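You operate a simulated robot arm through the tools that you are given. There is no shell and no other tool. Be economical: measure what you need, move in short steps, check, and stop when the job is done.

The job below is to be done with a simulated two-armed robot. You get a single attempt, and the scene is never put back.

JOB
Brush the copper dust off the vise, oil the tail end of its sliding jaw and put both brushes back.
Fine: orange brush for the dust, yellow brush with oil from the grey oil pot. Set down upright: orange-tipped brush, yellow-tipped brush. A coat counts when it lies all over at full strength: go over it till it gets no stronger. What is to be rubbed or washed off counts as gone when no trace of it is left.

Only the result counts: the job must be done as asked and must still hold three seconds after the hand-in. Knocking over, shifting, dropping, spilling or breaking anything else fails it.

ROBOT AND FRAMES
Two 6-joint arms with fingered hands on one trunk, hanging from a carriage that runs on a gantry, over the field with the corners [-1126, -408], [1174, -408], [1175, 872], [-1125, 872] (x, y) and turns from -6.004 to 5.986 rad about z. Base frame: it is fixed where the carriage stands at the start and does not move with it; the origin is on the floor, on the carriage's upright axis, x ahead of it, y to its left, z up; the surface under the hand at the start is at about z = 800. Readings come in mm, rad, newtons and seconds.
The left shoulder is at the start at [40, 152, 1615], the right one opposite. With the tool pointing down near the work surface each hand reaches from about 100 to 460 mm from the robot's upright axis, wherever it stands, measured 20 degrees to its own side. Places, roughly: vise [700, 500, 1000]; vise jaw [700, 600, 1000]. Payload 4 kg a hand.
The TCP of each hand is the grasp point between the finger pads, 30 mm short of the fingertips. In the tool frame z runs along the fingers and y along their closing line. The gripper opens to 104 mm. The gripper's body begins 35 mm behind the TCP. The gripper is a hand of 5 fingers: y runs from the thumb to the fingers, the wrist lies at [-15, -104, -178] in the tool frame.
Orientation is told as [roll, pitch, yaw] about the base's x, y, z axes, in that order, counted from this pose: with the fingers straight down and the wrist toward the robot, the tool's x, y and z point along [0, 1, 0], [1, 0, 0] and [0, 0, -1] of the base frame.

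CONTROLS
- The arms move only by the tool arm_command. It takes "left_commands", "right_commands" or both (then of equal length, played together; a hand with none holds still); each is a list of rows, each a list of 6 numbers: the turn, a rotation vector about the tool's x, y, z in rad, then the shift along the tool's x, y, z in m. In form: [[rx, ry, rz, tx, ty, tz], ...]. A call has 1 to 10 rows; each row shifts and turns the commanded pose from where the row before left it, along the tool's axes as they then stand. A row lasts 0.2 s, in which the tool goes at most 50 mm and 0.15 rad; a call with a longer step from one row to the next is refused whole. A pose out of reach is approached as far as the arm can. The call stops where the force on the tool passes 40 N (or 10 N more than at its start, if that is more) or the arm is blocked; 0.2 s more then pass. In this call time passes only in rows, and 0.2 s behind the last. The reply holds the time, the measured pose of the TCP, the force on the tool along the base axes, the opening and the grip force, in the units named above and with some noise, with the torque about the TCP (base axes, N m) and any sound that the robot's microphone picked up.
- Cameras (640 x 400 px; columns grow to the right, rows downward): "scene" is now at [208, 27.6, 1880.4]; the picture's right is [0.49, -0.87, 0.00], its down [-0.81, -0.46, -0.36] and it looks along [0.32, 0.18, -0.93] (base axes); focal length 251 px, centre (320, 200). "left" rides on the left gripper at [-60, -84, -119] in its tool frame; the picture's right is [-0.79, -0.29, 0.54], its down [0.56, -0.71, 0.44] and it looks along [0.26, 0.65, 0.72] (tool axes); focal length 234 px, centre (320, 200). "right" rides on the right gripper at [60, -83, -120] in its tool frame; the picture's right is [-0.79, 0.29, -0.54], its down [-0.56, -0.71, 0.44] and it looks along [-0.26, 0.65, 0.72] (tool axes); focal length 234 px, centre (320, 200). There is no depth. A picture from a camera that has moved, and an enlarged one, comes with that camera's place and axes in the base frame and with its lens.
- camera(camera): a new picture of that camera. No time passes.
- slide_trunk(by): slides the trunk up (or, below 0, down) by that many mm; the arms and the scene camera ride with it, the base frame stays. It gives what a move gives, with no picture.
- steer(legs): drives the robot by 1 to 6 legs, each [ahead, left, turn to the left] in mm, mm and rad, along the robot's own axes; the way and the turn of a leg run together, so that a leg with both is an arc; at most 1500 mm and 3.142 rad a leg. The arms and the cameras ride along, it lands a little off, and it stops where it bumps. It keeps to its track: a leg is cut to what the track allows. It gives what a move gives.
- move_fingers(index, middle, ring, little, thumb_bend, thumb_turn, hand): sets how far each is bent, from 0 (flat) to 1 (curled in); at 0.3 the hand is open as for a grip, at 0.7 the pads meet at the TCP. One left out holds its place. A second passes; each finger stops where it meets its share of the squeeze, and holds until it gets a number again. It is the only way to open and close the hand. It gives what a move gives, with no picture; readings hold the bend of each and the force on index, middle, ring, little, thumb and palm. thumb_turn goes from beside the hand (0) to across from the fingers (1), as for a grip.
- pan_tilt(pan, tilt): turns the head with the scene camera to pan (to the left, within 1.501 rad either way) and tilt (down, from -0.506 to 1.204), counted from straight ahead of the robot. It gives what a move gives.
- zoom(camera, box): a new picture of the part [left, top, right, bottom] of that camera's present view, enlarged. No time passes.
- job_done(): hands the job in; it is judged then, once.

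Work in short steps. Places have to be worked out from the pictures, the camera data and where the tool is seen: move nearer, look again, correct. Check each grasp and each placing, and mend what went wrong. You have 120 turns and 100 pictures in all, those below and enlarged ones among them. Open the grippers and draw the arms clear of the work before you hand the job in, unless the task says otherwise; then end with one line.

The tools are called after "Request:" by a JSON object that holds its "api" and its "payload". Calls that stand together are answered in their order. arm_command: Moves the arms, as the interface text tells. Its arguments: {"type":"object","properties":{"left_commands":{"type":"array"},"right_commands":{"type":"array"}},"required":[]} The other tools are called the same way: slide_trunk (by) slides the trunk up or down; move_fingers (index, middle, ring, little, thumb_bend, thumb_turn, hand) moves the fingers one by one; steer (legs) drives the base; pan_tilt (pan, tilt) turns the head that bears the scene camera; camera (camera) takes a picture; zoom (camera, box) takes an enlarged picture of a part of a camera's view; job_done () hands the job in.

At the start:

```text
time_s: 0.0
left_ee_pos: [449.4, 442.0, 1245.1]
left_ee_rot: [0.0, 0.0, -0.001]
left_ft_force: [-0.1, -0.5, -0.1]
left_ft_torque: [-0.04, 0.02, -0.01]
left_gripper_width: 103.7
left_grip_force: 0.0
left_shape: jaw
left_bend: [0.3, 0.3, 0.3, 0.3, 0.3, 0.97]
left_finger forces: [0.1, 0.0, 0.0, 0.0, 0.0, 0.1]
right_ee_pos: [618.5, -76.9, 999.7]
right_ee_rot: [0.0, 0.001, 0.001]
right_ft_force: [-1.1, 0.5, 1.3]
right_ft_torque: [-0.02, 0.02, 0.0]
right_gripper_width: 103.6
right_grip_force: 0.1
right_shape: jaw
right_bend: [0.3, 0.3, 0.3, 0.3, 0.3, 0.97]
right_finger forces: [0.1, 0.0, 0.0, 0.0, 0.0, 0.0]
trunk travel left (down, up): [-788.0, 12.0]
robot x, y, heading: [-0.1, -1.4, -0.005]
head pan, tilt: [0.513, 1.199]
```

scene: 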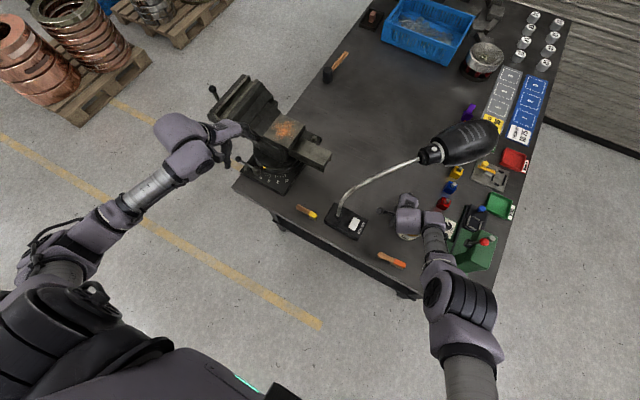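
right: 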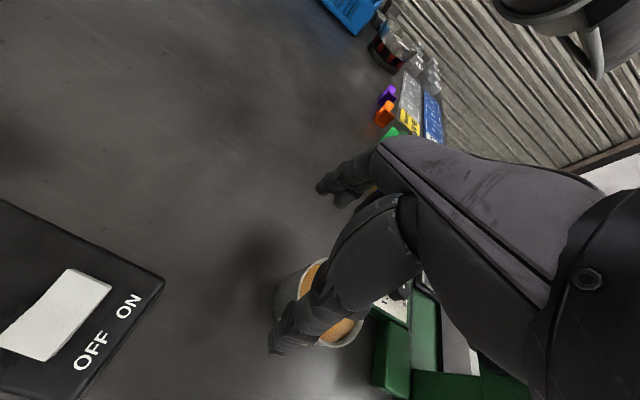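
left: 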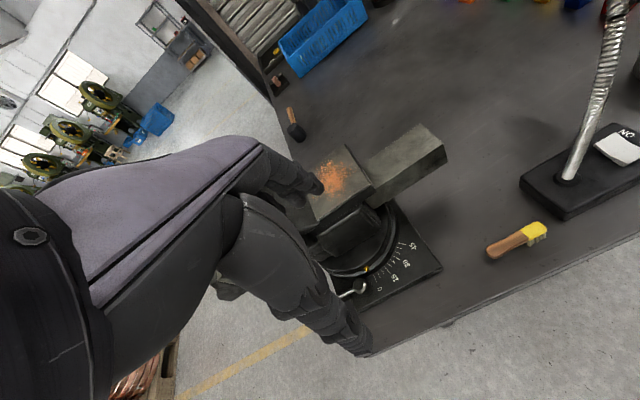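

I start by enlarging the views of the vise, the brushes and the oil pot.

Request:
{"api": "zoom", "payload": {"camera": "scene", "box": [200, 70, 360, 230]}}

Request:
{"api": "zoom", "payload": {"camera": "scene", "box": [280, 170, 440, 280]}}

Request:
{"api": "zoom", "payload": {"camera": "left", "box": [260, 100, 580, 300]}}

Request:
{"api": "zoom", "payload": {"camera": "scene", "box": [400, 80, 560, 280]}}

```text
2.50 times, centred on (280, 150) of scene
camera zoom: at [208.0, 27.6, 1880.4], right [0.49, -0.87, 0.0], down [-0.81, -0.46, -0.36], along [0.32, 0.18, -0.93], focal length 628 px, centre (420, 325)
```

zoom: 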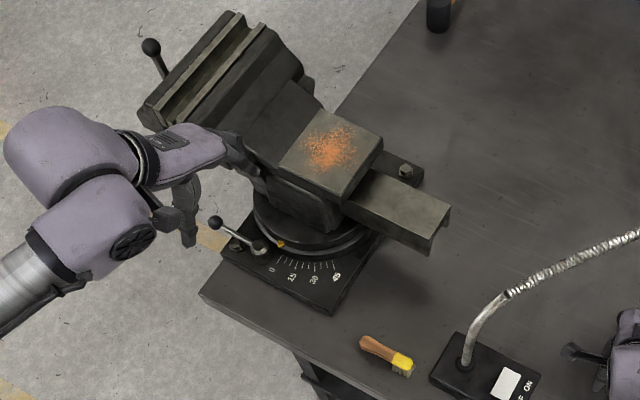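

```text
3.64 times, centred on (360, 225) of scene
camera zoom: at [208.0, 27.6, 1880.4], right [0.49, -0.87, 0.0], down [-0.81, -0.46, -0.36], along [0.32, 0.18, -0.93], focal length 914 px, centre (174, 109)
```

zoom: 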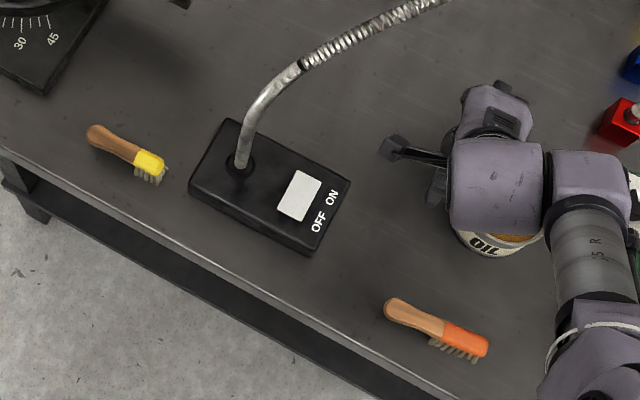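

```text
2.00 times, centred on (420, 200) of left
camera zoom: at [366.5, 382.3, 1365.6], right [-0.29, -0.79, -0.54], down [-0.71, 0.56, -0.44], along [0.65, 0.26, -0.72], focal length 468 px, centre (120, 200)
```

zoom: 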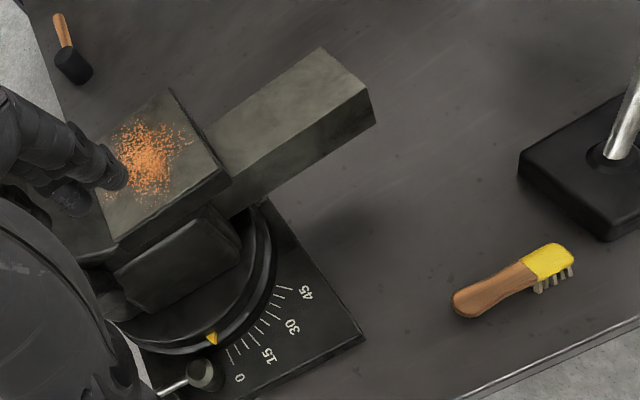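

```text
2.00 times, centred on (480, 180) of scene
camera zoom: at [208.0, 27.6, 1880.4], right [0.49, -0.87, 0.0], down [-0.81, -0.46, -0.36], along [0.32, 0.18, -0.93], focal length 503 px, centre (0, 240)
```

zoom: 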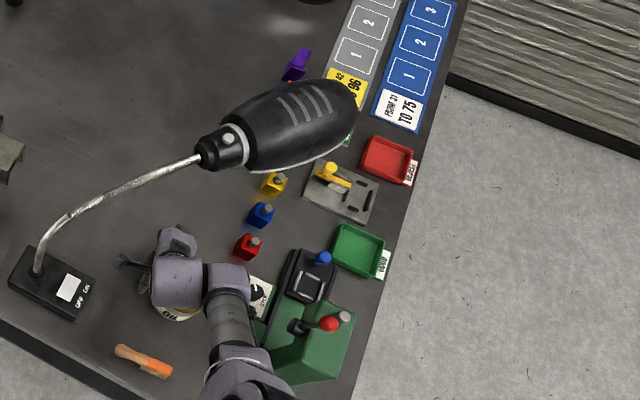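

Table about z=800; dust about (683,457,1046); bar tail about (690,258,985). I lift the right hand back and up to reveal the oil pot and orange brush.

Request:
{"api": "arm_command", "payload": {"right_commands": [[0, 0, 0, 0, -0.02, -0.045], [0, 0, 0, 0, -0.03, -0.035], [0, 0, 0, 0, -0.04, -0.02], [0, 0, 0, 0, -0.045, 0], [0, 0, 0, 0, -0.045, 0], [0, 0, 0, -0.02, -0.04, 0]]}}

Request:
{"api": "camera", "payload": {"camera": "right"}}

Request:
{"api": "zoom", "payload": {"camera": "scene", "box": [320, 150, 480, 290]}}

```text
time_s: 1.4
left_ee_pos: [449.4, 442.6, 1245.2]
left_ee_rot: [0.0, 0.0, 0.001]
left_ft_force: [-0.4, -0.2, 0.1]
left_ft_torque: [0.02, 0.02, 0.0]
left_gripper_width: 103.6
left_grip_force: 0.1
left_shape: jaw
left_bend: [0.3, 0.3, 0.3, 0.3, 0.3, 0.97]
left_finger forces: [0.0, 0.0, 0.0, 0.0, 0.1, 0.0]
right_ee_pos: [559.9, -49.7, 951.6]
right_ee_rot: [-0.001, -0.001, -0.002]
right_ft_force: [-0.2, 0.0, 0.8]
right_ft_torque: [-0.02, -0.01, -0.01]
right_gripper_width: 103.7
right_grip_force: 0.1
right_shape: jaw
right_bend: [0.3, 0.3, 0.3, 0.3, 0.3, 0.97]
right_finger forces: [0.0, 0.0, 0.0, 0.0, 0.0, 0.0]
right hand out of reach, approached as far as the arm can: row 1, 2, 3, 4, 5, 6
trunk travel left (down, up): [-788.0, 12.0]
robot x, y, heading: [3.1, 0.2, -0.0]
head pan, tilt: [0.513, 1.199]
```

```text
92 pictures are left
camera right: at [475.1, 9.9, 1071.5], right [0.29, -0.79, 0.54], down [-0.71, -0.56, -0.44], along [0.65, -0.26, -0.72], focal length 234 px, centre (320, 200)
```

right: 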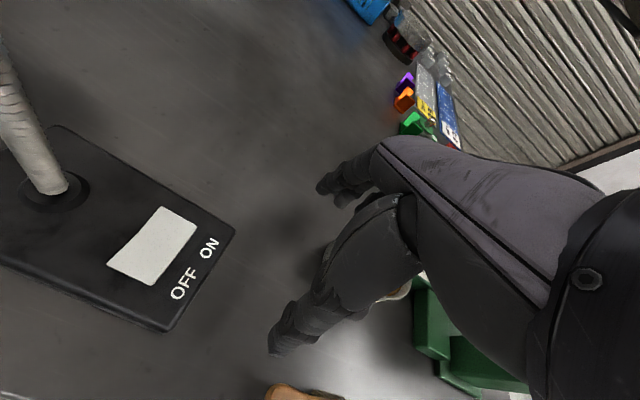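

```text
2.86 times, centred on (400, 220) of scene
camera zoom: at [208.0, 27.5, 1880.4], right [0.49, -0.87, 0.0], down [-0.81, -0.46, -0.36], along [0.32, 0.18, -0.93], focal length 718 px, centre (91, 143)
```

zoom: 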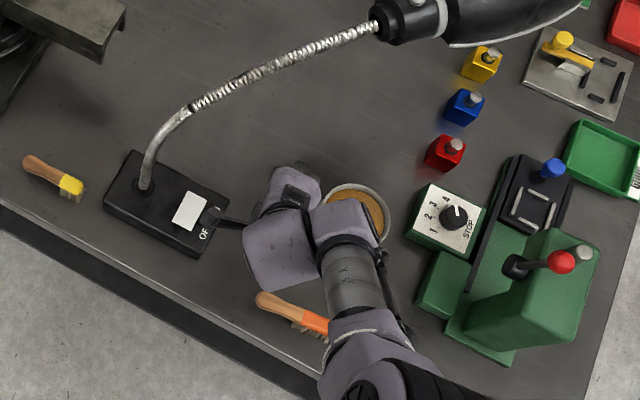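

The right arm seems stretched; I try a small retract again to see whether it follows.

Request:
{"api": "arm_command", "payload": {"right_commands": [[0, 0, 0, 0, -0.03, 0], [0, 0, 0, 0, -0.03, 0], [0, 0, 0, 0, -0.03, 0]]}}

```text
time_s: 2.2
left_ee_pos: [449.5, 441.5, 1246.0]
left_ee_rot: [0.0, 0.0, -0.001]
left_ft_force: [0.2, 0.4, -0.3]
left_ft_torque: [-0.01, -0.02, -0.01]
left_gripper_width: 103.7
left_grip_force: 0.0
left_shape: jaw
left_bend: [0.3, 0.3, 0.3, 0.3, 0.3, 0.97]
left_finger forces: [0.0, 0.0, 0.0, 0.0, 0.1, 0.1]
right_ee_pos: [501.3, -37.6, 910.8]
right_ee_rot: [0.001, 0.001, 0.0]
right_ft_force: [-0.8, 0.2, -0.7]
right_ft_torque: [0.0, 0.01, 0.02]
right_gripper_width: 103.5
right_grip_force: 0.1
right_shape: jaw
right_bend: [0.3, 0.3, 0.3, 0.3, 0.3, 0.97]
right_finger forces: [0.1, 0.0, 0.0, 0.1, 0.0, 0.1]
right hand out of reach, approached as far as the arm can: row 1, 2, 3
trunk travel left (down, up): [-788.0, 12.0]
robot x, y, heading: [-0.4, -0.0, -0.0]
head pan, tilt: [0.513, 1.199]
```

It swings on its fully stretched radius; I try pure upward motion to bend the elbow.

Request:
{"api": "arm_command", "payload": {"right_commands": [[0, 0, 0, 0, 0, -0.03], [0, 0, 0, 0, 0, -0.03], [0, 0, 0, 0, 0, -0.03]]}}

```text
time_s: 3.0
left_ee_pos: [449.3, 442.0, 1245.7]
left_ee_rot: [0.0, 0.0, 0.0]
left_ft_force: [-0.5, -0.1, 0.6]
left_ft_torque: [0.0, 0.02, 0.01]
left_gripper_width: 103.8
left_grip_force: 0.1
left_shape: jaw
left_bend: [0.3, 0.3, 0.3, 0.3, 0.3, 0.97]
left_finger forces: [0.1, 0.0, 0.1, 0.0, 0.0, 0.0]
right_ee_pos: [541.5, -16.9, 948.7]
right_ee_rot: [0.0, 0.0, 0.0]
right_ft_force: [0.7, 0.6, 0.5]
right_ft_torque: [0.04, -0.03, 0.01]
right_gripper_width: 103.5
right_grip_force: 0.0
right_shape: jaw
right_bend: [0.3, 0.3, 0.3, 0.3, 0.3, 0.97]
right_finger forces: [0.1, 0.0, 0.0, 0.0, 0.1, 0.0]
right hand out of reach, approached as far as the arm can: row 1, 2, 3
trunk travel left (down, up): [-788.0, 12.0]
robot x, y, heading: [0.5, 0.2, 0.005]
head pan, tilt: [0.513, 1.199]
```

Readings show it can't move toward its shoulder (straight elbow). I try going outward to its own side with some yaw.

Request:
{"api": "arm_command", "payload": {"right_commands": [[0, 0, 0.1, -0.04, 0, -0.01], [0, 0, 0.1, -0.04, 0, -0.01], [0, 0, 0.1, -0.04, 0, -0.02], [0, 0, 0, -0.04, -0.02, -0.02]]}}

```text
time_s: 4.0
left_ee_pos: [448.1, 442.0, 1245.0]
left_ee_rot: [0.0, 0.0, -0.002]
left_ft_force: [-0.5, -0.3, 0.2]
left_ft_torque: [0.01, -0.01, 0.02]
left_gripper_width: 103.5
left_grip_force: 0.0
left_shape: jaw
left_bend: [0.3, 0.3, 0.3, 0.3, 0.3, 0.97]
left_finger forces: [0.0, 0.1, 0.0, 0.0, 0.0, 0.0]
right_ee_pos: [561.2, -150.8, 935.2]
right_ee_rot: [0.001, 0.0, -0.302]
right_ft_force: [0.3, -0.7, 0.6]
right_ft_torque: [0.0, 0.03, 0.0]
right_gripper_width: 104.0
right_grip_force: 0.1
right_shape: jaw
right_bend: [0.3, 0.3, 0.3, 0.3, 0.3, 0.97]
right_finger forces: [0.0, 0.1, 0.1, 0.0, 0.0, 0.0]
right hand out of reach, approached as far as the arm can: row 1, 2, 3, 4
trunk travel left (down, up): [-788.0, 12.0]
robot x, y, heading: [2.3, 1.1, -0.0]
head pan, tilt: [0.513, 1.199]
```

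Still on the same radius. I try ten small rows straight toward the shoulder with a slight tilt to unlock the elbow.

Request:
{"api": "arm_command", "payload": {"right_commands": [[-0.1, 0, 0, 0, -0.01, -0.015], [-0.1, 0, 0, 0, -0.01, -0.015], [-0.1, 0, 0, 0, -0.01, -0.015], [-0.1, 0, 0, 0, -0.01, -0.015], [0, 0, 0, 0, -0.02, -0.025], [0, 0, 0, 0, -0.02, -0.025], [0, 0, 0, 0, -0.02, -0.025], [0, 0, 0, 0, -0.02, -0.025]]}}

Request:
{"api": "camera", "payload": {"camera": "scene"}}

```text
time_s: 6.0
left_ee_pos: [449.5, 442.0, 1247.0]
left_ee_rot: [0.0, 0.003, 0.0]
left_ft_force: [0.7, 0.0, -0.5]
left_ft_torque: [0.02, 0.0, -0.01]
left_gripper_width: 103.7
left_grip_force: 0.0
left_shape: jaw
left_bend: [0.3, 0.3, 0.3, 0.3, 0.3, 0.97]
left_finger forces: [0.0, 0.0, 0.1, 0.0, 0.1, 0.1]
right_ee_pos: [502.4, -96.5, 936.5]
right_ee_rot: [-0.021, -0.438, -0.309]
right_ft_force: [-0.3, -0.5, -1.2]
right_ft_torque: [0.01, -0.02, 0.0]
right_gripper_width: 104.0
right_grip_force: 0.2
right_shape: jaw
right_bend: [0.3, 0.3, 0.3, 0.3, 0.3, 0.97]
right_finger forces: [0.1, 0.0, 0.1, 0.0, 0.1, 0.1]
right hand out of reach, approached as far as the arm can: row 1, 2, 3, 4, 5, 6, 7, 8
trunk travel left (down, up): [-788.0, 12.0]
robot x, y, heading: [2.7, -0.6, 0.0]
head pan, tilt: [0.513, 1.199]
stopped in row 8 (right hand): the arm was blocked; the commanded pose is now the measured one
```

```text
90 pictures are left
camera scene: at [208.2, 27.4, 1880.4], right [0.49, -0.87, 0.0], down [-0.81, -0.46, -0.36], along [0.32, 0.18, -0.93], focal length 251 px, centre (320, 200)
```

scene: 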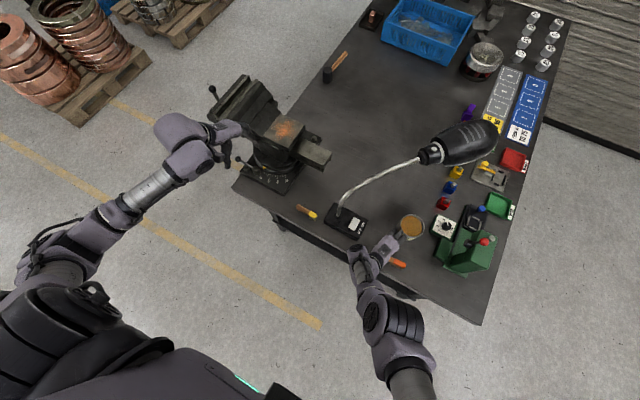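

The elbow seems to be bending now; I try upward in base direction with the present tilt.

Request:
{"api": "arm_command", "payload": {"right_commands": [[0, 0, 0, 0, 0, -0.03], [0, 0, 0, 0, 0, -0.03], [0, 0, 0, 0, 0, -0.03], [0, 0, 0, 0, 0, -0.03]]}}

```text
time_s: 7.2
left_ee_pos: [450.1, 441.4, 1246.9]
left_ee_rot: [0.0, 0.0, 0.001]
left_ft_force: [-0.4, 0.0, 0.0]
left_ft_torque: [0.0, 0.03, 0.04]
left_gripper_width: 103.8
left_grip_force: 0.0
left_shape: jaw
left_bend: [0.3, 0.3, 0.3, 0.3, 0.3, 0.97]
left_finger forces: [0.0, 0.1, 0.0, 0.1, 0.0, 0.0]
right_ee_pos: [504.2, -104.2, 941.7]
right_ee_rot: [-0.083, -0.452, -0.319]
right_ft_force: [0.1, -0.1, 0.1]
right_ft_torque: [0.05, -0.01, 0.03]
right_gripper_width: 103.9
right_grip_force: 0.0
right_shape: jaw
right_bend: [0.3, 0.3, 0.3, 0.3, 0.3, 0.97]
right_finger forces: [0.0, 0.1, 0.0, 0.0, 0.0, 0.1]
right hand out of reach, approached as far as the arm can: row 1, 2, 3, 4
trunk travel left (down, up): [-788.0, 12.0]
robot x, y, heading: [0.1, -6.8, -0.0]
head pan, tilt: [0.513, 1.199]
stopped in row 4 (right hand): the arm was blocked; the commanded pose is now the measured one
```

The right arm looks locked straight. I test the left arm's freedom with small moves in several directions.

Request:
{"api": "arm_command", "payload": {"left_commands": [[0, 0, 0, 0, -0.04, 0], [0, 0, 0, 0, -0.04, 0], [0, 0, 0, 0, 0, -0.04], [0, 0, 0, -0.04, 0, 0]], "right_commands": [[0, 0, 0, -0.05, 0, 0], [0, 0, 0, -0.05, 0, 0], [0, 0, 0, -0.05, 0, 0], [0, 0, 0, -0.05, 0, 0]]}}

```text
time_s: 8.2
left_ee_pos: [399.8, 395.7, 1244.9]
left_ee_rot: [-0.002, -0.001, -0.001]
left_ft_force: [0.4, 0.9, 0.2]
left_ft_torque: [-0.04, 0.01, 0.03]
left_gripper_width: 103.9
left_grip_force: 0.1
left_shape: jaw
left_bend: [0.3, 0.3, 0.3, 0.3, 0.3, 0.97]
left_finger forces: [0.0, 0.0, 0.0, 0.0, 0.0, 0.0]
left hand out of reach, approached as far as the arm can: row 2, 3
right_ee_pos: [461.8, -280.4, 894.8]
right_ee_rot: [-0.077, -0.454, -0.317]
right_ft_force: [0.7, 0.0, 0.6]
right_ft_torque: [-0.05, -0.01, -0.03]
right_gripper_width: 104.0
right_grip_force: 0.1
right_shape: jaw
right_bend: [0.3, 0.3, 0.3, 0.3, 0.3, 0.97]
right_finger forces: [0.0, 0.0, 0.1, 0.0, 0.1, 0.0]
right hand out of reach, approached as far as the arm can: row 1, 2, 3, 4
trunk travel left (down, up): [-788.0, 12.0]
robot x, y, heading: [-1.3, -0.1, -0.0]
head pan, tilt: [0.513, 1.199]
```

Left works within an inner limit. I swing the right arm broadly out and up to its own side to get it out of the straight posture (and away from the table).

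Request:
{"api": "arm_command", "payload": {"right_commands": [[0, 0, 0, -0.04, -0.01, -0.028], [0, 0, 0, -0.04, -0.01, -0.028], [0, 0, 0, -0.04, -0.01, -0.028], [0, 0, 0, -0.04, -0.01, -0.028], [0, 0, 0, -0.04, -0.01, -0.028], [0, 0, 0, -0.04, -0.01, -0.028], [0, 0, 0, -0.04, -0.01, -0.028], [0, 0, 0, -0.04, -0.01, -0.028], [0, 0, 0, -0.04, -0.01, -0.028], [0, 0, 0, -0.04, -0.01, -0.028]]}}

```text
time_s: 10.4
left_ee_pos: [400.0, 396.6, 1244.1]
left_ee_rot: [-0.001, 0.001, 0.0]
left_ft_force: [0.0, 0.5, 0.5]
left_ft_torque: [-0.01, 0.0, -0.01]
left_gripper_width: 104.1
left_grip_force: 0.0
left_shape: jaw
left_bend: [0.3, 0.3, 0.3, 0.3, 0.3, 0.97]
left_finger forces: [0.0, 0.0, 0.0, 0.1, 0.0, 0.0]
right_ee_pos: [174.5, -613.7, 938.3]
right_ee_rot: [-0.079, -0.454, -0.317]
right_ft_force: [0.8, 0.2, -0.1]
right_ft_torque: [0.0, 0.01, 0.03]
right_gripper_width: 103.4
right_grip_force: 0.1
right_shape: jaw
right_bend: [0.3, 0.3, 0.3, 0.3, 0.3, 0.97]
right_finger forces: [0.0, 0.0, 0.1, 0.0, 0.1, 0.1]
right hand out of reach, approached as far as the arm can: row 1, 2, 3, 4, 5, 6, 7, 8, 9, 10
trunk travel left (down, up): [-788.0, 12.0]
robot x, y, heading: [0.8, 3.5, 0.002]
head pan, tilt: [0.513, 1.199]
```

Fit of readings: the right arm is exactly at full stretch (sphere 656 mm), singular. I'll swing it further up sideways, either unlocking it or parking it high out of the way.

Request:
{"api": "arm_command", "payload": {"right_commands": [[0, 0, 0, -0.0404, 0.0225, -0.0137], [0, 0, 0, -0.0404, 0.0225, -0.0137], [0, 0, 0, -0.0404, 0.0225, -0.0137], [0, 0, 0, -0.0404, 0.0225, -0.0137], [0, 0, 0, -0.0404, 0.0225, -0.0137], [0, 0, 0, -0.03, 0.0225, -0.03], [0, 0, 0, -0.03, 0.0225, -0.03], [0, 0, 0, -0.03, 0.0225, -0.03], [0, 0, 0, -0.03, 0.0225, -0.03], [0, 0, 0, -0.03, 0.0225, -0.03]]}}

```text
time_s: 12.6
left_ee_pos: [400.8, 397.3, 1244.8]
left_ee_rot: [-0.001, -0.002, -0.001]
left_ft_force: [0.9, -0.6, 0.8]
left_ft_torque: [-0.06, 0.03, 0.03]
left_gripper_width: 103.9
left_grip_force: 0.1
left_shape: jaw
left_bend: [0.3, 0.3, 0.3, 0.3, 0.3, 0.97]
left_finger forces: [0.1, 0.1, 0.0, 0.0, 0.0, 0.0]
right_ee_pos: [150.1, -872.2, 1225.6]
right_ee_rot: [-0.076, -0.453, -0.32]
right_ft_force: [-0.7, 0.5, -0.6]
right_ft_torque: [0.0, 0.03, -0.03]
right_gripper_width: 104.0
right_grip_force: 0.1
right_shape: jaw
right_bend: [0.3, 0.3, 0.3, 0.3, 0.3, 0.97]
right_finger forces: [0.1, 0.1, 0.0, 0.1, 0.0, 0.0]
right hand out of reach, approached as far as the arm can: row 2, 3, 4, 5, 8, 9, 10
trunk travel left (down, up): [-788.0, 12.0]
robot x, y, heading: [-1.9, 1.6, 0.001]
head pan, tilt: [0.513, 1.199]
```

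Some rows were in reach now. I try pulling the right hand inward (+y) from here.

Request:
{"api": "arm_command", "payload": {"right_commands": [[0, 0, 0, 0.037, -0.011, -0.008], [0, 0, 0, 0.037, -0.011, -0.008], [0, 0, 0, 0.037, -0.011, -0.008], [0, 0, 0, 0.037, -0.011, -0.008], [0, 0, 0, 0.037, -0.011, -0.008]]}}

```text
time_s: 13.8
left_ee_pos: [399.3, 396.4, 1244.8]
left_ee_rot: [0.0, 0.0, -0.001]
left_ft_force: [-0.5, -0.2, 0.6]
left_ft_torque: [0.02, -0.01, -0.02]
left_gripper_width: 103.8
left_grip_force: 0.0
left_shape: jaw
left_bend: [0.3, 0.3, 0.3, 0.3, 0.3, 0.97]
left_finger forces: [0.0, 0.0, 0.1, 0.1, 0.0, 0.0]
right_ee_pos: [135.4, -825.3, 1146.4]
right_ee_rot: [-0.077, -0.452, -0.317]
right_ft_force: [0.4, 0.1, 0.0]
right_ft_torque: [0.01, 0.01, -0.01]
right_gripper_width: 103.7
right_grip_force: 0.1
right_shape: jaw
right_bend: [0.3, 0.3, 0.3, 0.3, 0.3, 0.97]
right_finger forces: [0.0, 0.0, 0.0, 0.0, 0.1, 0.1]
right hand out of reach, approached as far as the arm can: row 1, 2, 3, 4, 5
trunk travel left (down, up): [-788.0, 12.0]
robot x, y, heading: [-1.4, -0.8, -0.004]
head pan, tilt: [0.513, 1.199]
```

Still stuck, so I plan to do the job with the left arm. I test it: forward and down.

Request:
{"api": "arm_command", "payload": {"left_commands": [[0, 0, 0, 0, 0.03, 0.02], [0, 0, 0, 0, 0.0, 0.04], [0, 0, 0, 0, 0.0, 0.04], [0, 0, 0, 0, 0.0, 0.04], [0, 0, 0, 0, 0, -0.04]], "right_commands": [[0, 0, 0, 0, 0.0225, -0.0337], [0, 0, 0, 0, 0.0225, -0.0337], [0, 0, 0, 0, 0.0225, -0.0337], [0, 0, 0, 0, 0.0225, -0.0337], [0, 0, 0, 0, 0.0225, -0.0337]]}}

Request:
{"api": "camera", "payload": {"camera": "scene"}}

```text
time_s: 15.0
left_ee_pos: [428.3, 396.8, 1144.7]
left_ee_rot: [0.002, -0.001, -0.001]
left_ft_force: [0.1, 0.4, -0.9]
left_ft_torque: [0.0, 0.0, 0.0]
left_gripper_width: 103.8
left_grip_force: 0.1
left_shape: jaw
left_bend: [0.3, 0.3, 0.3, 0.3, 0.3, 0.97]
left_finger forces: [0.0, 0.0, 0.1, 0.1, 0.1, 0.0]
right_ee_pos: [159.8, -903.0, 1308.0]
right_ee_rot: [-0.076, -0.452, -0.318]
right_ft_force: [-0.6, -0.6, -0.2]
right_ft_torque: [0.02, 0.0, -0.01]
right_gripper_width: 104.0
right_grip_force: 0.0
right_shape: jaw
right_bend: [0.3, 0.3, 0.3, 0.3, 0.3, 0.97]
right_finger forces: [0.0, 0.0, 0.0, 0.0, 0.0, 0.0]
right hand out of reach, approached as far as the arm can: row 1, 2, 3, 4, 5
trunk travel left (down, up): [-788.0, 12.0]
robot x, y, heading: [-0.4, -4.5, 0.001]
head pan, tilt: [0.513, 1.199]
```

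```text
89 pictures are left
camera scene: at [208.1, 27.4, 1880.3], right [0.49, -0.87, 0.0], down [-0.81, -0.46, -0.36], along [0.32, 0.18, -0.93], focal length 251 px, centre (320, 200)
```

scene: 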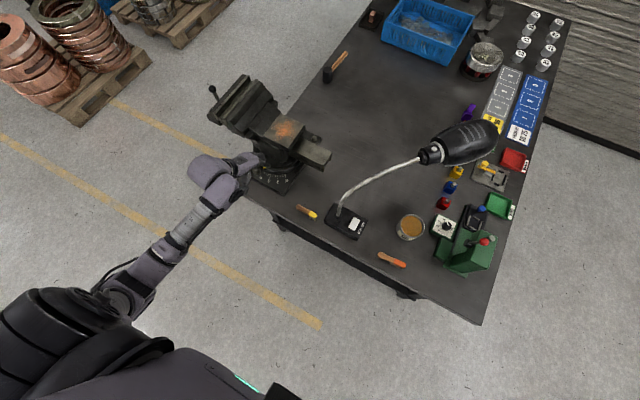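

Left arm obeys; right is parked high at the side. I drive right so that the left hand comes before the orange brush, then lower the trunk.

Request:
{"api": "steer", "payload": {"legs": [[0, -290, 0]]}}

Request:
{"api": "slide_trunk", "payload": {"by": -200}}

Request:
{"api": "camera", "payload": {"camera": "left"}}

Request:
{"api": "camera", "payload": {"camera": "scene"}}

```text
time_s: 17.0
left_ee_pos: [428.6, 109.1, 1144.7]
left_ee_rot: [0.0, 0.0, -0.004]
left_ft_force: [0.0, 0.3, 0.0]
left_ft_torque: [0.02, 0.01, 0.03]
left_gripper_width: 104.1
left_grip_force: 0.0
left_shape: jaw
left_bend: [0.3, 0.3, 0.3, 0.3, 0.3, 0.97]
left_finger forces: [0.0, 0.0, 0.0, 0.0, 0.0, 0.0]
right_ee_pos: [157.3, -1190.9, 1307.8]
right_ee_rot: [-0.078, -0.45, -0.322]
right_ft_force: [-0.4, -1.0, 0.1]
right_ft_torque: [0.0, 0.03, -0.02]
right_gripper_width: 103.8
right_grip_force: 0.1
right_shape: jaw
right_bend: [0.3, 0.3, 0.3, 0.3, 0.3, 0.97]
right_finger forces: [0.0, 0.0, 0.1, 0.0, 0.0, 0.0]
trunk travel left (down, up): [-788.0, 12.0]
robot x, y, heading: [0.8, -284.8, -0.0]
head pan, tilt: [0.513, 1.199]
```

```text
time_s: 19.2
left_ee_pos: [429.5, 110.4, 944.1]
left_ee_rot: [0.0, 0.0, -0.004]
left_ft_force: [-0.1, -0.5, 1.0]
left_ft_torque: [-0.01, -0.02, -0.02]
left_gripper_width: 103.8
left_grip_force: 0.1
left_shape: jaw
left_bend: [0.3, 0.3, 0.3, 0.3, 0.3, 0.97]
left_finger forces: [0.0, 0.1, 0.0, 0.0, 0.0, 0.1]
right_ee_pos: [156.1, -1189.5, 1107.1]
right_ee_rot: [-0.08, -0.452, -0.322]
right_ft_force: [-0.1, -0.6, 0.1]
right_ft_torque: [0.05, 0.0, 0.02]
right_gripper_width: 104.1
right_grip_force: 0.1
right_shape: jaw
right_bend: [0.3, 0.3, 0.3, 0.3, 0.3, 0.97]
right_finger forces: [0.0, 0.0, 0.0, 0.0, 0.0, 0.1]
trunk travel left (down, up): [-588.0, 212.0]
robot x, y, heading: [-1.1, -289.7, -0.002]
head pan, tilt: [0.513, 1.199]
```

```text
88 pictures are left
camera left: at [346.4, 49.7, 1064.4], right [-0.29, -0.79, -0.54], down [-0.7, 0.56, -0.44], along [0.65, 0.26, -0.72], focal length 234 px, centre (320, 200)
```

left: 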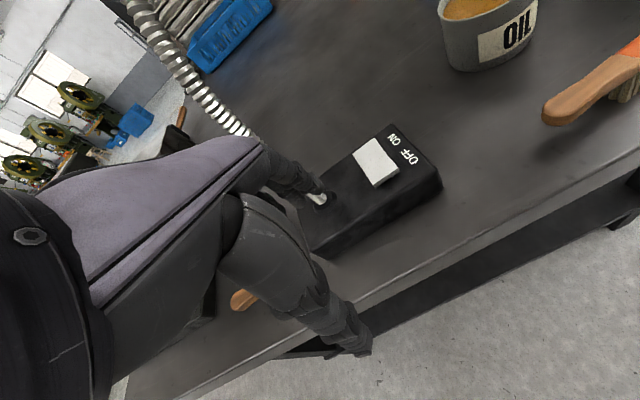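

```text
87 pictures are left
camera scene: at [207.7, -260.0, 1680.4], right [0.49, -0.87, 0.0], down [-0.81, -0.45, -0.36], along [0.32, 0.18, -0.93], focal length 251 px, centre (320, 200)
```

scene: 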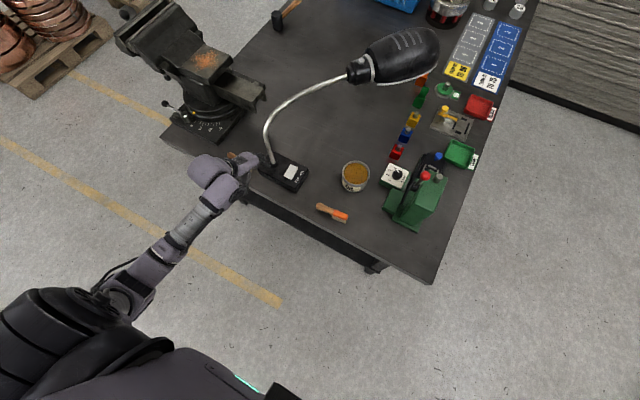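

Handle end is lifted off the table, good for grasping. I move the left hand above the orange brush's handle (about 486,-130).

Request:
{"api": "arm_command", "payload": {"left_commands": [[0, 0, 0, -0.04, 0, -0.01], [0, 0, 0, -0.048, 0.0, 0], [0, 0, 0, -0.048, 0.0, 0], [0, 0, 0, -0.048, 0.008, 0], [0, 0, 0, -0.046, 0.02, 0], [0, 0, 0, -0.01, 0.02, 0]]}}

Request:
{"api": "camera", "payload": {"camera": "left"}}

Request:
{"api": "zoom", "payload": {"camera": "scene", "box": [270, 130, 430, 250]}}

```text
refused: row 5 steps farther than a row can; nothing moved
```

```text
86 pictures are left
camera left: at [346.4, 49.7, 1064.4], right [-0.29, -0.79, -0.54], down [-0.7, 0.56, -0.44], along [0.65, 0.26, -0.72], focal length 234 px, centre (320, 200)
```

left: 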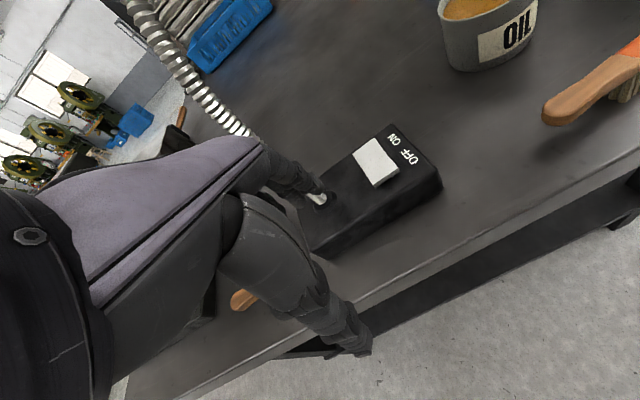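

```text
3.33 times, centred on (350, 190) of scene
camera zoom: at [207.7, -260.0, 1680.4], right [0.49, -0.87, 0.0], down [-0.81, -0.45, -0.36], along [0.32, 0.18, -0.93], focal length 838 px, centre (220, 233)
```

zoom: 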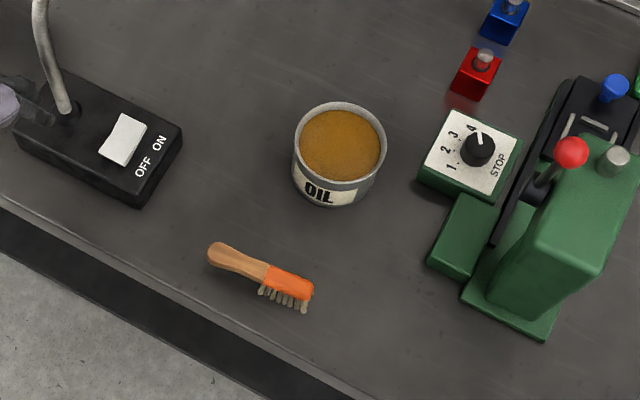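

Pot at about (635,-166); orange handle runs from (475,-100) to (486,-159) at z≈835-840. I redo the move in permitted steps, with a slight yaw.

Request:
{"api": "arm_command", "payload": {"left_commands": [[0, 0, 0, -0.046, 0.01, 0], [0, 0, 0, -0.046, 0.01, 0], [0, 0, 0, -0.046, 0.01, 0], [0, 0, 0, -0.046, 0.01, 0], [0, 0, 0, -0.046, 0.01, 0], [0, 0, -0.13, 0, 0, 0]]}}

Request:
{"api": "camera", "payload": {"camera": "left"}}

Request:
{"api": "zoom", "payload": {"camera": "scene", "box": [270, 130, 430, 250]}}

```text
time_s: 20.6
left_ee_pos: [472.5, -50.4, 937.2]
left_ee_rot: [0.153, -0.007, 0.12]
left_ft_force: [0.7, 0.0, -0.7]
left_ft_torque: [0.03, -0.01, -0.03]
left_gripper_width: 103.8
left_grip_force: 0.1
left_shape: jaw
left_bend: [0.3, 0.3, 0.3, 0.3, 0.3, 0.97]
left_finger forces: [0.0, 0.0, 0.0, 0.0, 0.0, 0.0]
right_ee_pos: [155.4, -1190.6, 1107.9]
right_ee_rot: [-0.077, -0.453, -0.32]
right_ft_force: [-0.3, 0.0, 0.2]
right_ft_torque: [0.0, 0.0, 0.02]
right_gripper_width: 104.2
right_grip_force: 0.0
right_shape: jaw
right_bend: [0.3, 0.3, 0.3, 0.3, 0.3, 0.97]
right_finger forces: [0.0, 0.0, 0.0, 0.1, 0.0, 0.0]
trunk travel left (down, up): [-588.0, 212.0]
robot x, y, heading: [1.5, -285.6, -0.003]
head pan, tilt: [0.513, 1.199]
stopped in row 6 (left hand): the arm was blocked; the commanded pose is now the measured one
```

```text
84 pictures are left
camera left: at [398.6, -136.9, 1045.3], right [-0.2, -0.73, -0.66], down [-0.77, 0.53, -0.35], along [0.6, 0.44, -0.67], focal length 234 px, centre (320, 200)
```

left: 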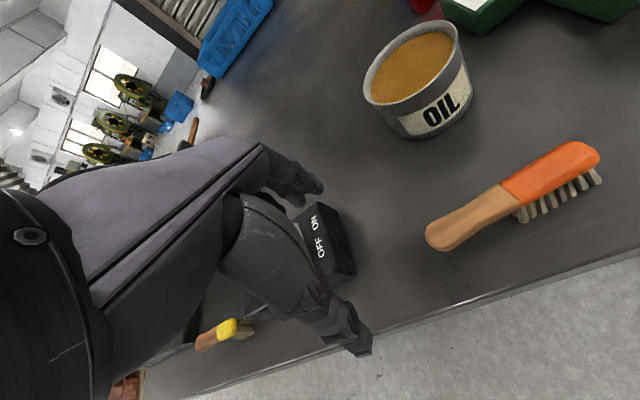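

```text
3.33 times, centred on (350, 190) of scene
camera zoom: at [207.6, -259.7, 1680.4], right [0.49, -0.87, 0.0], down [-0.81, -0.45, -0.36], along [0.32, 0.18, -0.93], focal length 838 px, centre (220, 233)
```

zoom: 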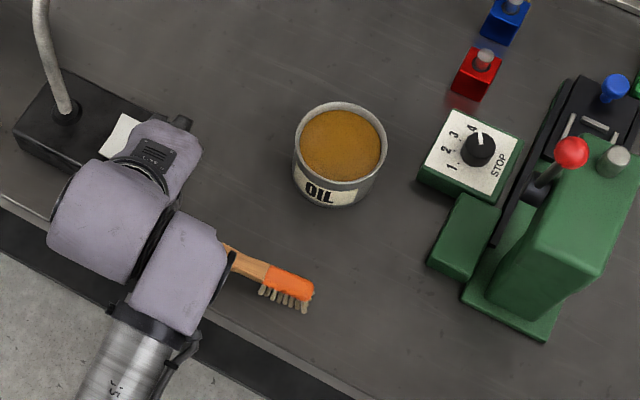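

The arm was blocked going inward (joint limit, no force). I straighten the hand with a bit of outward move and drive the robot right instead.

Request:
{"api": "arm_command", "payload": {"left_commands": [[0, -0.1, 0, 0.02, 0, -0.005], [0, -0.053, 0, 0.02, 0, 0]]}}

Request:
{"api": "steer", "payload": {"legs": [[0, -100, 0]]}}

Request:
{"api": "camera", "payload": {"camera": "left"}}

```text
time_s: 21.2
left_ee_pos: [467.0, -13.5, 945.0]
left_ee_rot: [-0.004, -0.004, 0.119]
left_ft_force: [0.9, 0.2, 0.6]
left_ft_torque: [0.04, 0.01, 0.02]
left_gripper_width: 104.0
left_grip_force: 0.0
left_shape: jaw
left_bend: [0.3, 0.3, 0.3, 0.3, 0.3, 0.97]
left_finger forces: [0.0, 0.0, 0.0, 0.1, 0.0, 0.0]
right_ee_pos: [156.3, -1188.8, 1108.4]
right_ee_rot: [-0.078, -0.451, -0.321]
right_ft_force: [-0.2, 0.7, -0.3]
right_ft_torque: [0.05, 0.01, 0.0]
right_gripper_width: 103.7
right_grip_force: 0.1
right_shape: jaw
right_bend: [0.3, 0.3, 0.3, 0.3, 0.3, 0.97]
right_finger forces: [0.0, 0.0, 0.0, 0.0, 0.0, 0.0]
trunk travel left (down, up): [-588.0, 212.0]
robot x, y, heading: [0.5, -287.1, -0.004]
head pan, tilt: [0.513, 1.199]
```

```text
time_s: 22.4
left_ee_pos: [467.0, -113.7, 945.1]
left_ee_rot: [-0.006, -0.009, 0.119]
left_ft_force: [0.3, -1.8, -0.2]
left_ft_torque: [-0.03, 0.01, -0.01]
left_gripper_width: 103.8
left_grip_force: 0.0
left_shape: jaw
left_bend: [0.3, 0.3, 0.3, 0.3, 0.3, 0.97]
left_finger forces: [0.0, 0.1, 0.0, 0.0, 0.0, 0.0]
right_ee_pos: [154.6, -1289.9, 1108.9]
right_ee_rot: [-0.078, -0.452, -0.319]
right_ft_force: [0.4, 0.9, -1.3]
right_ft_torque: [0.01, 0.0, 0.02]
right_gripper_width: 103.9
right_grip_force: 0.1
right_shape: jaw
right_bend: [0.3, 0.3, 0.3, 0.3, 0.3, 0.97]
right_finger forces: [0.1, 0.1, 0.0, 0.0, 0.1, 0.0]
trunk travel left (down, up): [-588.0, 212.0]
robot x, y, heading: [2.4, -388.2, -0.01]
head pan, tilt: [0.513, 1.199]
```

```text
82 pictures are left
camera left: at [391.5, -182.1, 1064.4], right [-0.19, -0.82, -0.54], down [-0.76, 0.47, -0.44], along [0.62, 0.33, -0.72], focal length 234 px, centre (320, 200)
```

left: 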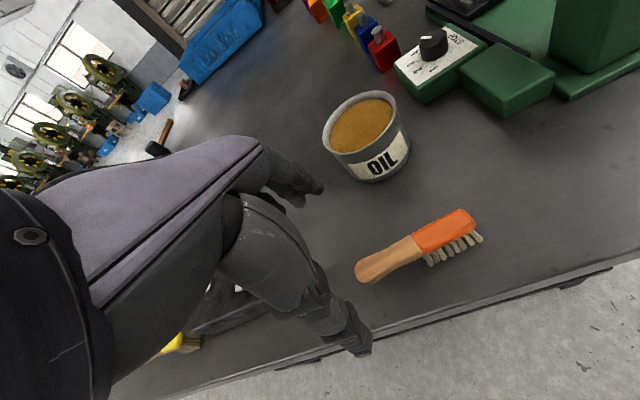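

Handle grip point about (478,-126,838). I descend to z≈855 over it and look.

Request:
{"api": "arm_command", "payload": {"left_commands": [[0, 0, 0, -0.012, 0.01, 0], [0, 0, 0, 0, 0, 0.04], [0, 0, 0, 0, 0, 0.04], [0, 0, 0, 0, 0, 0.012]]}}

Request:
{"api": "camera", "payload": {"camera": "left"}}

Request:
{"api": "zoom", "payload": {"camera": "scene", "box": [250, 90, 410, 190]}}

```text
time_s: 23.4
left_ee_pos: [479.3, -122.3, 853.4]
left_ee_rot: [-0.005, -0.007, 0.119]
left_ft_force: [-0.6, -0.1, -0.1]
left_ft_torque: [0.0, 0.02, -0.01]
left_gripper_width: 104.2
left_grip_force: 0.0
left_shape: jaw
left_bend: [0.3, 0.3, 0.3, 0.3, 0.3, 0.97]
left_finger forces: [0.0, 0.0, 0.0, 0.1, 0.1, 0.0]
right_ee_pos: [155.9, -1287.5, 1106.7]
right_ee_rot: [-0.076, -0.452, -0.321]
right_ft_force: [0.6, -0.2, 0.8]
right_ft_torque: [-0.01, -0.04, -0.02]
right_gripper_width: 104.3
right_grip_force: 0.0
right_shape: jaw
right_bend: [0.3, 0.3, 0.3, 0.3, 0.3, 0.97]
right_finger forces: [0.1, 0.0, 0.0, 0.0, 0.1, 0.0]
trunk travel left (down, up): [-588.0, 212.0]
robot x, y, heading: [-0.4, -383.3, -0.006]
head pan, tilt: [0.513, 1.199]
```

```text
81 pictures are left
camera left: at [403.6, -191.2, 973.1], right [-0.19, -0.82, -0.54], down [-0.76, 0.47, -0.44], along [0.62, 0.33, -0.71], focal length 234 px, centre (320, 200)
```

left: 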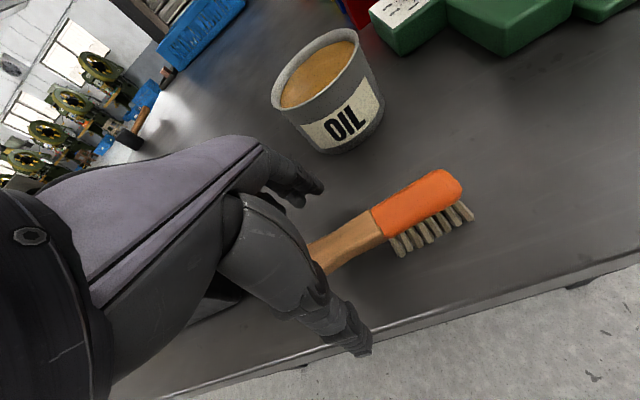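

```text
4.00 times, centred on (330, 140) of scene
camera zoom: at [207.3, -358.2, 1680.4], right [0.49, -0.87, 0.0], down [-0.81, -0.45, -0.36], along [0.32, 0.18, -0.93], focal length 1006 px, centre (280, 440)
```

zoom: 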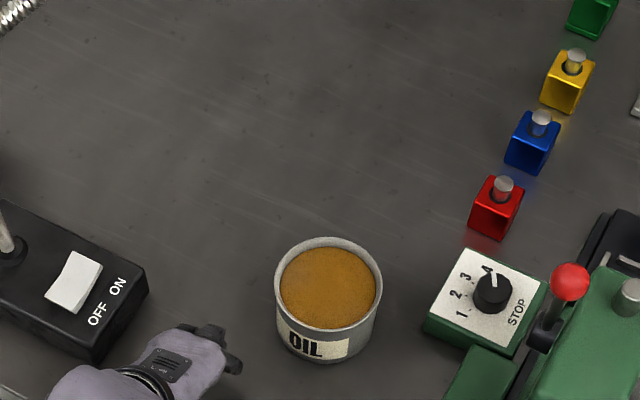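

Handle lies between thumb and fingers. I go down to z≈839 and close.

Request:
{"api": "arm_command", "payload": {"left_commands": [[0, 0, 0, -0.005, 0, 0.008], [0, 0, 0, 0, 0, 0.006]]}}

Request:
{"api": "move_fingers", "payload": {"hand": "left", "index": 0.55, "middle": 0.55, "ring": 0.55, "little": 0.55, "thumb_bend": 0.55}}

Request:
{"api": "camera", "payload": {"camera": "left"}}

```text
time_s: 24.0
left_ee_pos: [480.7, -128.9, 838.9]
left_ee_rot: [-0.003, -0.008, 0.119]
left_ft_force: [-0.2, -0.5, 0.0]
left_ft_torque: [0.01, 0.0, -0.03]
left_gripper_width: 103.8
left_grip_force: 0.0
left_shape: jaw
left_bend: [0.3, 0.3, 0.3, 0.3, 0.3, 0.97]
left_finger forces: [0.0, 0.0, 0.0, 0.1, 0.0, 0.0]
right_ee_pos: [155.5, -1287.0, 1108.3]
right_ee_rot: [-0.077, -0.453, -0.322]
right_ft_force: [0.1, -0.6, -0.5]
right_ft_torque: [0.01, 0.01, 0.0]
right_gripper_width: 103.7
right_grip_force: 0.1
right_shape: jaw
right_bend: [0.3, 0.3, 0.3, 0.3, 0.3, 0.97]
right_finger forces: [0.1, 0.1, 0.1, 0.0, 0.0, 0.1]
trunk travel left (down, up): [-588.0, 212.0]
robot x, y, heading: [-1.1, -383.8, -0.0]
head pan, tilt: [0.513, 1.199]
```

```text
time_s: 25.0
left_ee_pos: [480.4, -128.3, 840.5]
left_ee_rot: [-0.004, -0.007, 0.118]
left_ft_force: [-0.4, 0.4, -0.6]
left_ft_torque: [0.02, 0.0, 0.02]
left_gripper_width: 39.8
left_grip_force: 0.0
left_shape: fingers
left_bend: [0.55, 0.55, 0.55, 0.55, 0.55, 0.97]
left_finger forces: [0.1, 0.1, 0.0, 0.0, 0.1, 0.0]
right_ee_pos: [155.3, -1288.5, 1108.3]
right_ee_rot: [-0.077, -0.452, -0.322]
right_ft_force: [0.2, 0.9, -0.2]
right_ft_torque: [0.01, 0.01, 0.01]
right_gripper_width: 103.9
right_grip_force: 0.1
right_shape: jaw
right_bend: [0.3, 0.3, 0.3, 0.3, 0.3, 0.97]
right_finger forces: [0.1, 0.0, 0.0, 0.0, 0.0, 0.0]
trunk travel left (down, up): [-588.0, 212.0]
robot x, y, heading: [-0.1, -384.8, -0.001]
head pan, tilt: [0.513, 1.199]
```

```text
79 pictures are left
camera left: at [404.0, -197.0, 958.9], right [-0.19, -0.82, -0.54], down [-0.76, 0.47, -0.44], along [0.62, 0.33, -0.71], focal length 234 px, centre (320, 200)
```

left: 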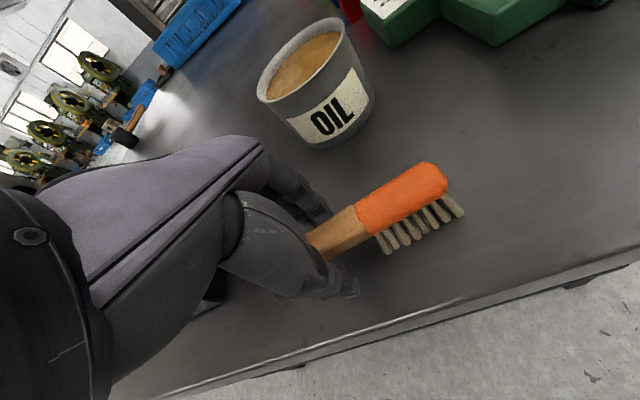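

Well aligned; I close fully on the handle.

Request:
{"api": "move_fingers", "payload": {"hand": "left", "index": 0.8, "middle": 0.8, "ring": 0.8, "little": 0.8, "thumb_bend": 0.8}}

Request:
{"api": "arm_command", "payload": {"left_commands": [[0, 0, 0, 0, 0, -0.02], [0, 0, 0, 0, 0, -0.03], [0, 0, 0, 0, 0, -0.03]]}}

Request:
{"api": "camera", "payload": {"camera": "left"}}

```text
time_s: 26.0
left_ee_pos: [480.0, -128.5, 839.9]
left_ee_rot: [-0.004, -0.007, 0.12]
left_ft_force: [-0.1, 0.5, -0.8]
left_ft_torque: [-0.02, -0.01, 0.02]
left_gripper_width: 0.0
left_grip_force: 1.6
left_shape: fingers
left_bend: [0.76, 0.8, 0.8, 0.8, 0.74, 0.95]
left_finger forces: [0.8, 0.4, 0.5, 0.0, 1.4, 0.1]
right_ee_pos: [154.9, -1288.5, 1108.0]
right_ee_rot: [-0.077, -0.452, -0.323]
right_ft_force: [0.0, -1.2, 0.7]
right_ft_torque: [-0.03, 0.02, 0.0]
right_gripper_width: 104.1
right_grip_force: 0.0
right_shape: jaw
right_bend: [0.3, 0.3, 0.3, 0.3, 0.3, 0.97]
right_finger forces: [0.0, 0.0, 0.0, 0.1, 0.0, 0.1]
trunk travel left (down, up): [-588.0, 212.0]
robot x, y, heading: [-3.4, -381.7, -0.003]
head pan, tilt: [0.513, 1.199]
```

```text
time_s: 26.8
left_ee_pos: [477.9, -128.3, 922.0]
left_ee_rot: [-0.003, -0.007, 0.118]
left_ft_force: [0.2, 0.0, 0.1]
left_ft_torque: [0.03, 0.0, 0.04]
left_gripper_width: 0.0
left_grip_force: 0.1
left_shape: fingers
left_bend: [0.76, 0.8, 0.8, 0.8, 0.74, 0.95]
left_finger forces: [0.0, 0.0, 0.0, 0.0, 0.0, 0.1]
right_ee_pos: [154.9, -1287.8, 1107.9]
right_ee_rot: [-0.076, -0.452, -0.32]
right_ft_force: [-0.3, 0.0, -0.1]
right_ft_torque: [0.01, -0.03, 0.01]
right_gripper_width: 103.9
right_grip_force: 0.0
right_shape: jaw
right_bend: [0.3, 0.3, 0.3, 0.3, 0.3, 0.97]
right_finger forces: [0.0, 0.0, 0.0, 0.0, 0.0, 0.1]
trunk travel left (down, up): [-588.0, 212.0]
robot x, y, heading: [0.5, -386.6, -0.004]
head pan, tilt: [0.513, 1.199]
```

```text
78 pictures are left
camera left: at [403.1, -197.7, 1040.2], right [-0.19, -0.82, -0.54], down [-0.76, 0.47, -0.44], along [0.62, 0.33, -0.71], focal length 234 px, centre (320, 200)
```

left: 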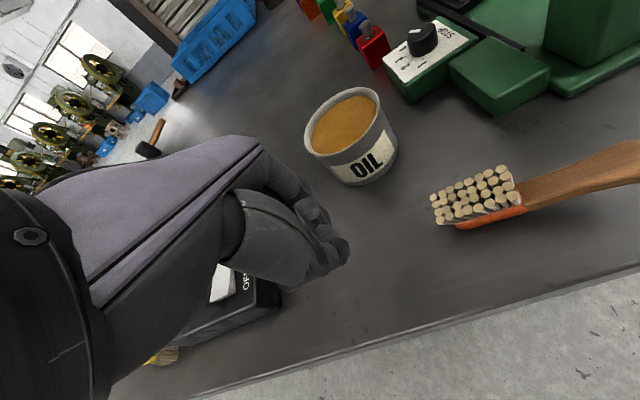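

The brush slipped out and flipped over (bristles up). I look at it from the scene camera.

Request:
{"api": "camera", "payload": {"camera": "scene"}}

Request:
{"api": "zoom", "payload": {"camera": "left", "box": [400, 110, 640, 260]}}

```text
77 pictures are left
camera scene: at [207.4, -358.2, 1680.4], right [0.49, -0.87, 0.0], down [-0.81, -0.45, -0.36], along [0.32, 0.18, -0.93], focal length 251 px, centre (320, 200)
```

scene: 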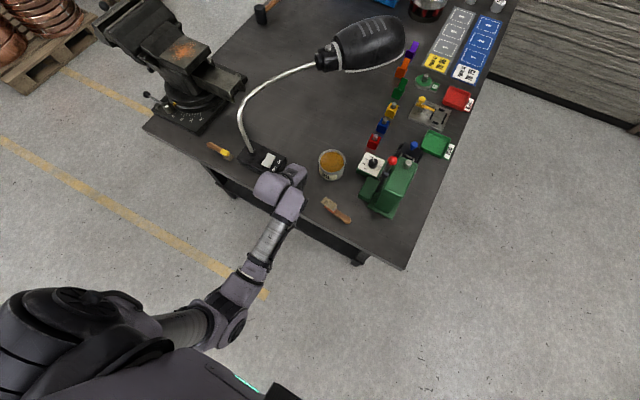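

```text
2.67 times, centred on (520, 185) of left
camera zoom: at [403.1, -197.7, 1040.2], right [-0.19, -0.82, -0.54], down [-0.76, 0.47, -0.44], along [0.62, 0.33, -0.71], focal length 624 px, centre (-213, 240)
```

zoom: 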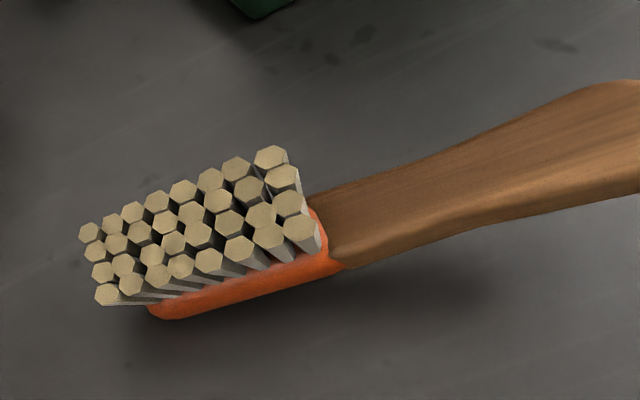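

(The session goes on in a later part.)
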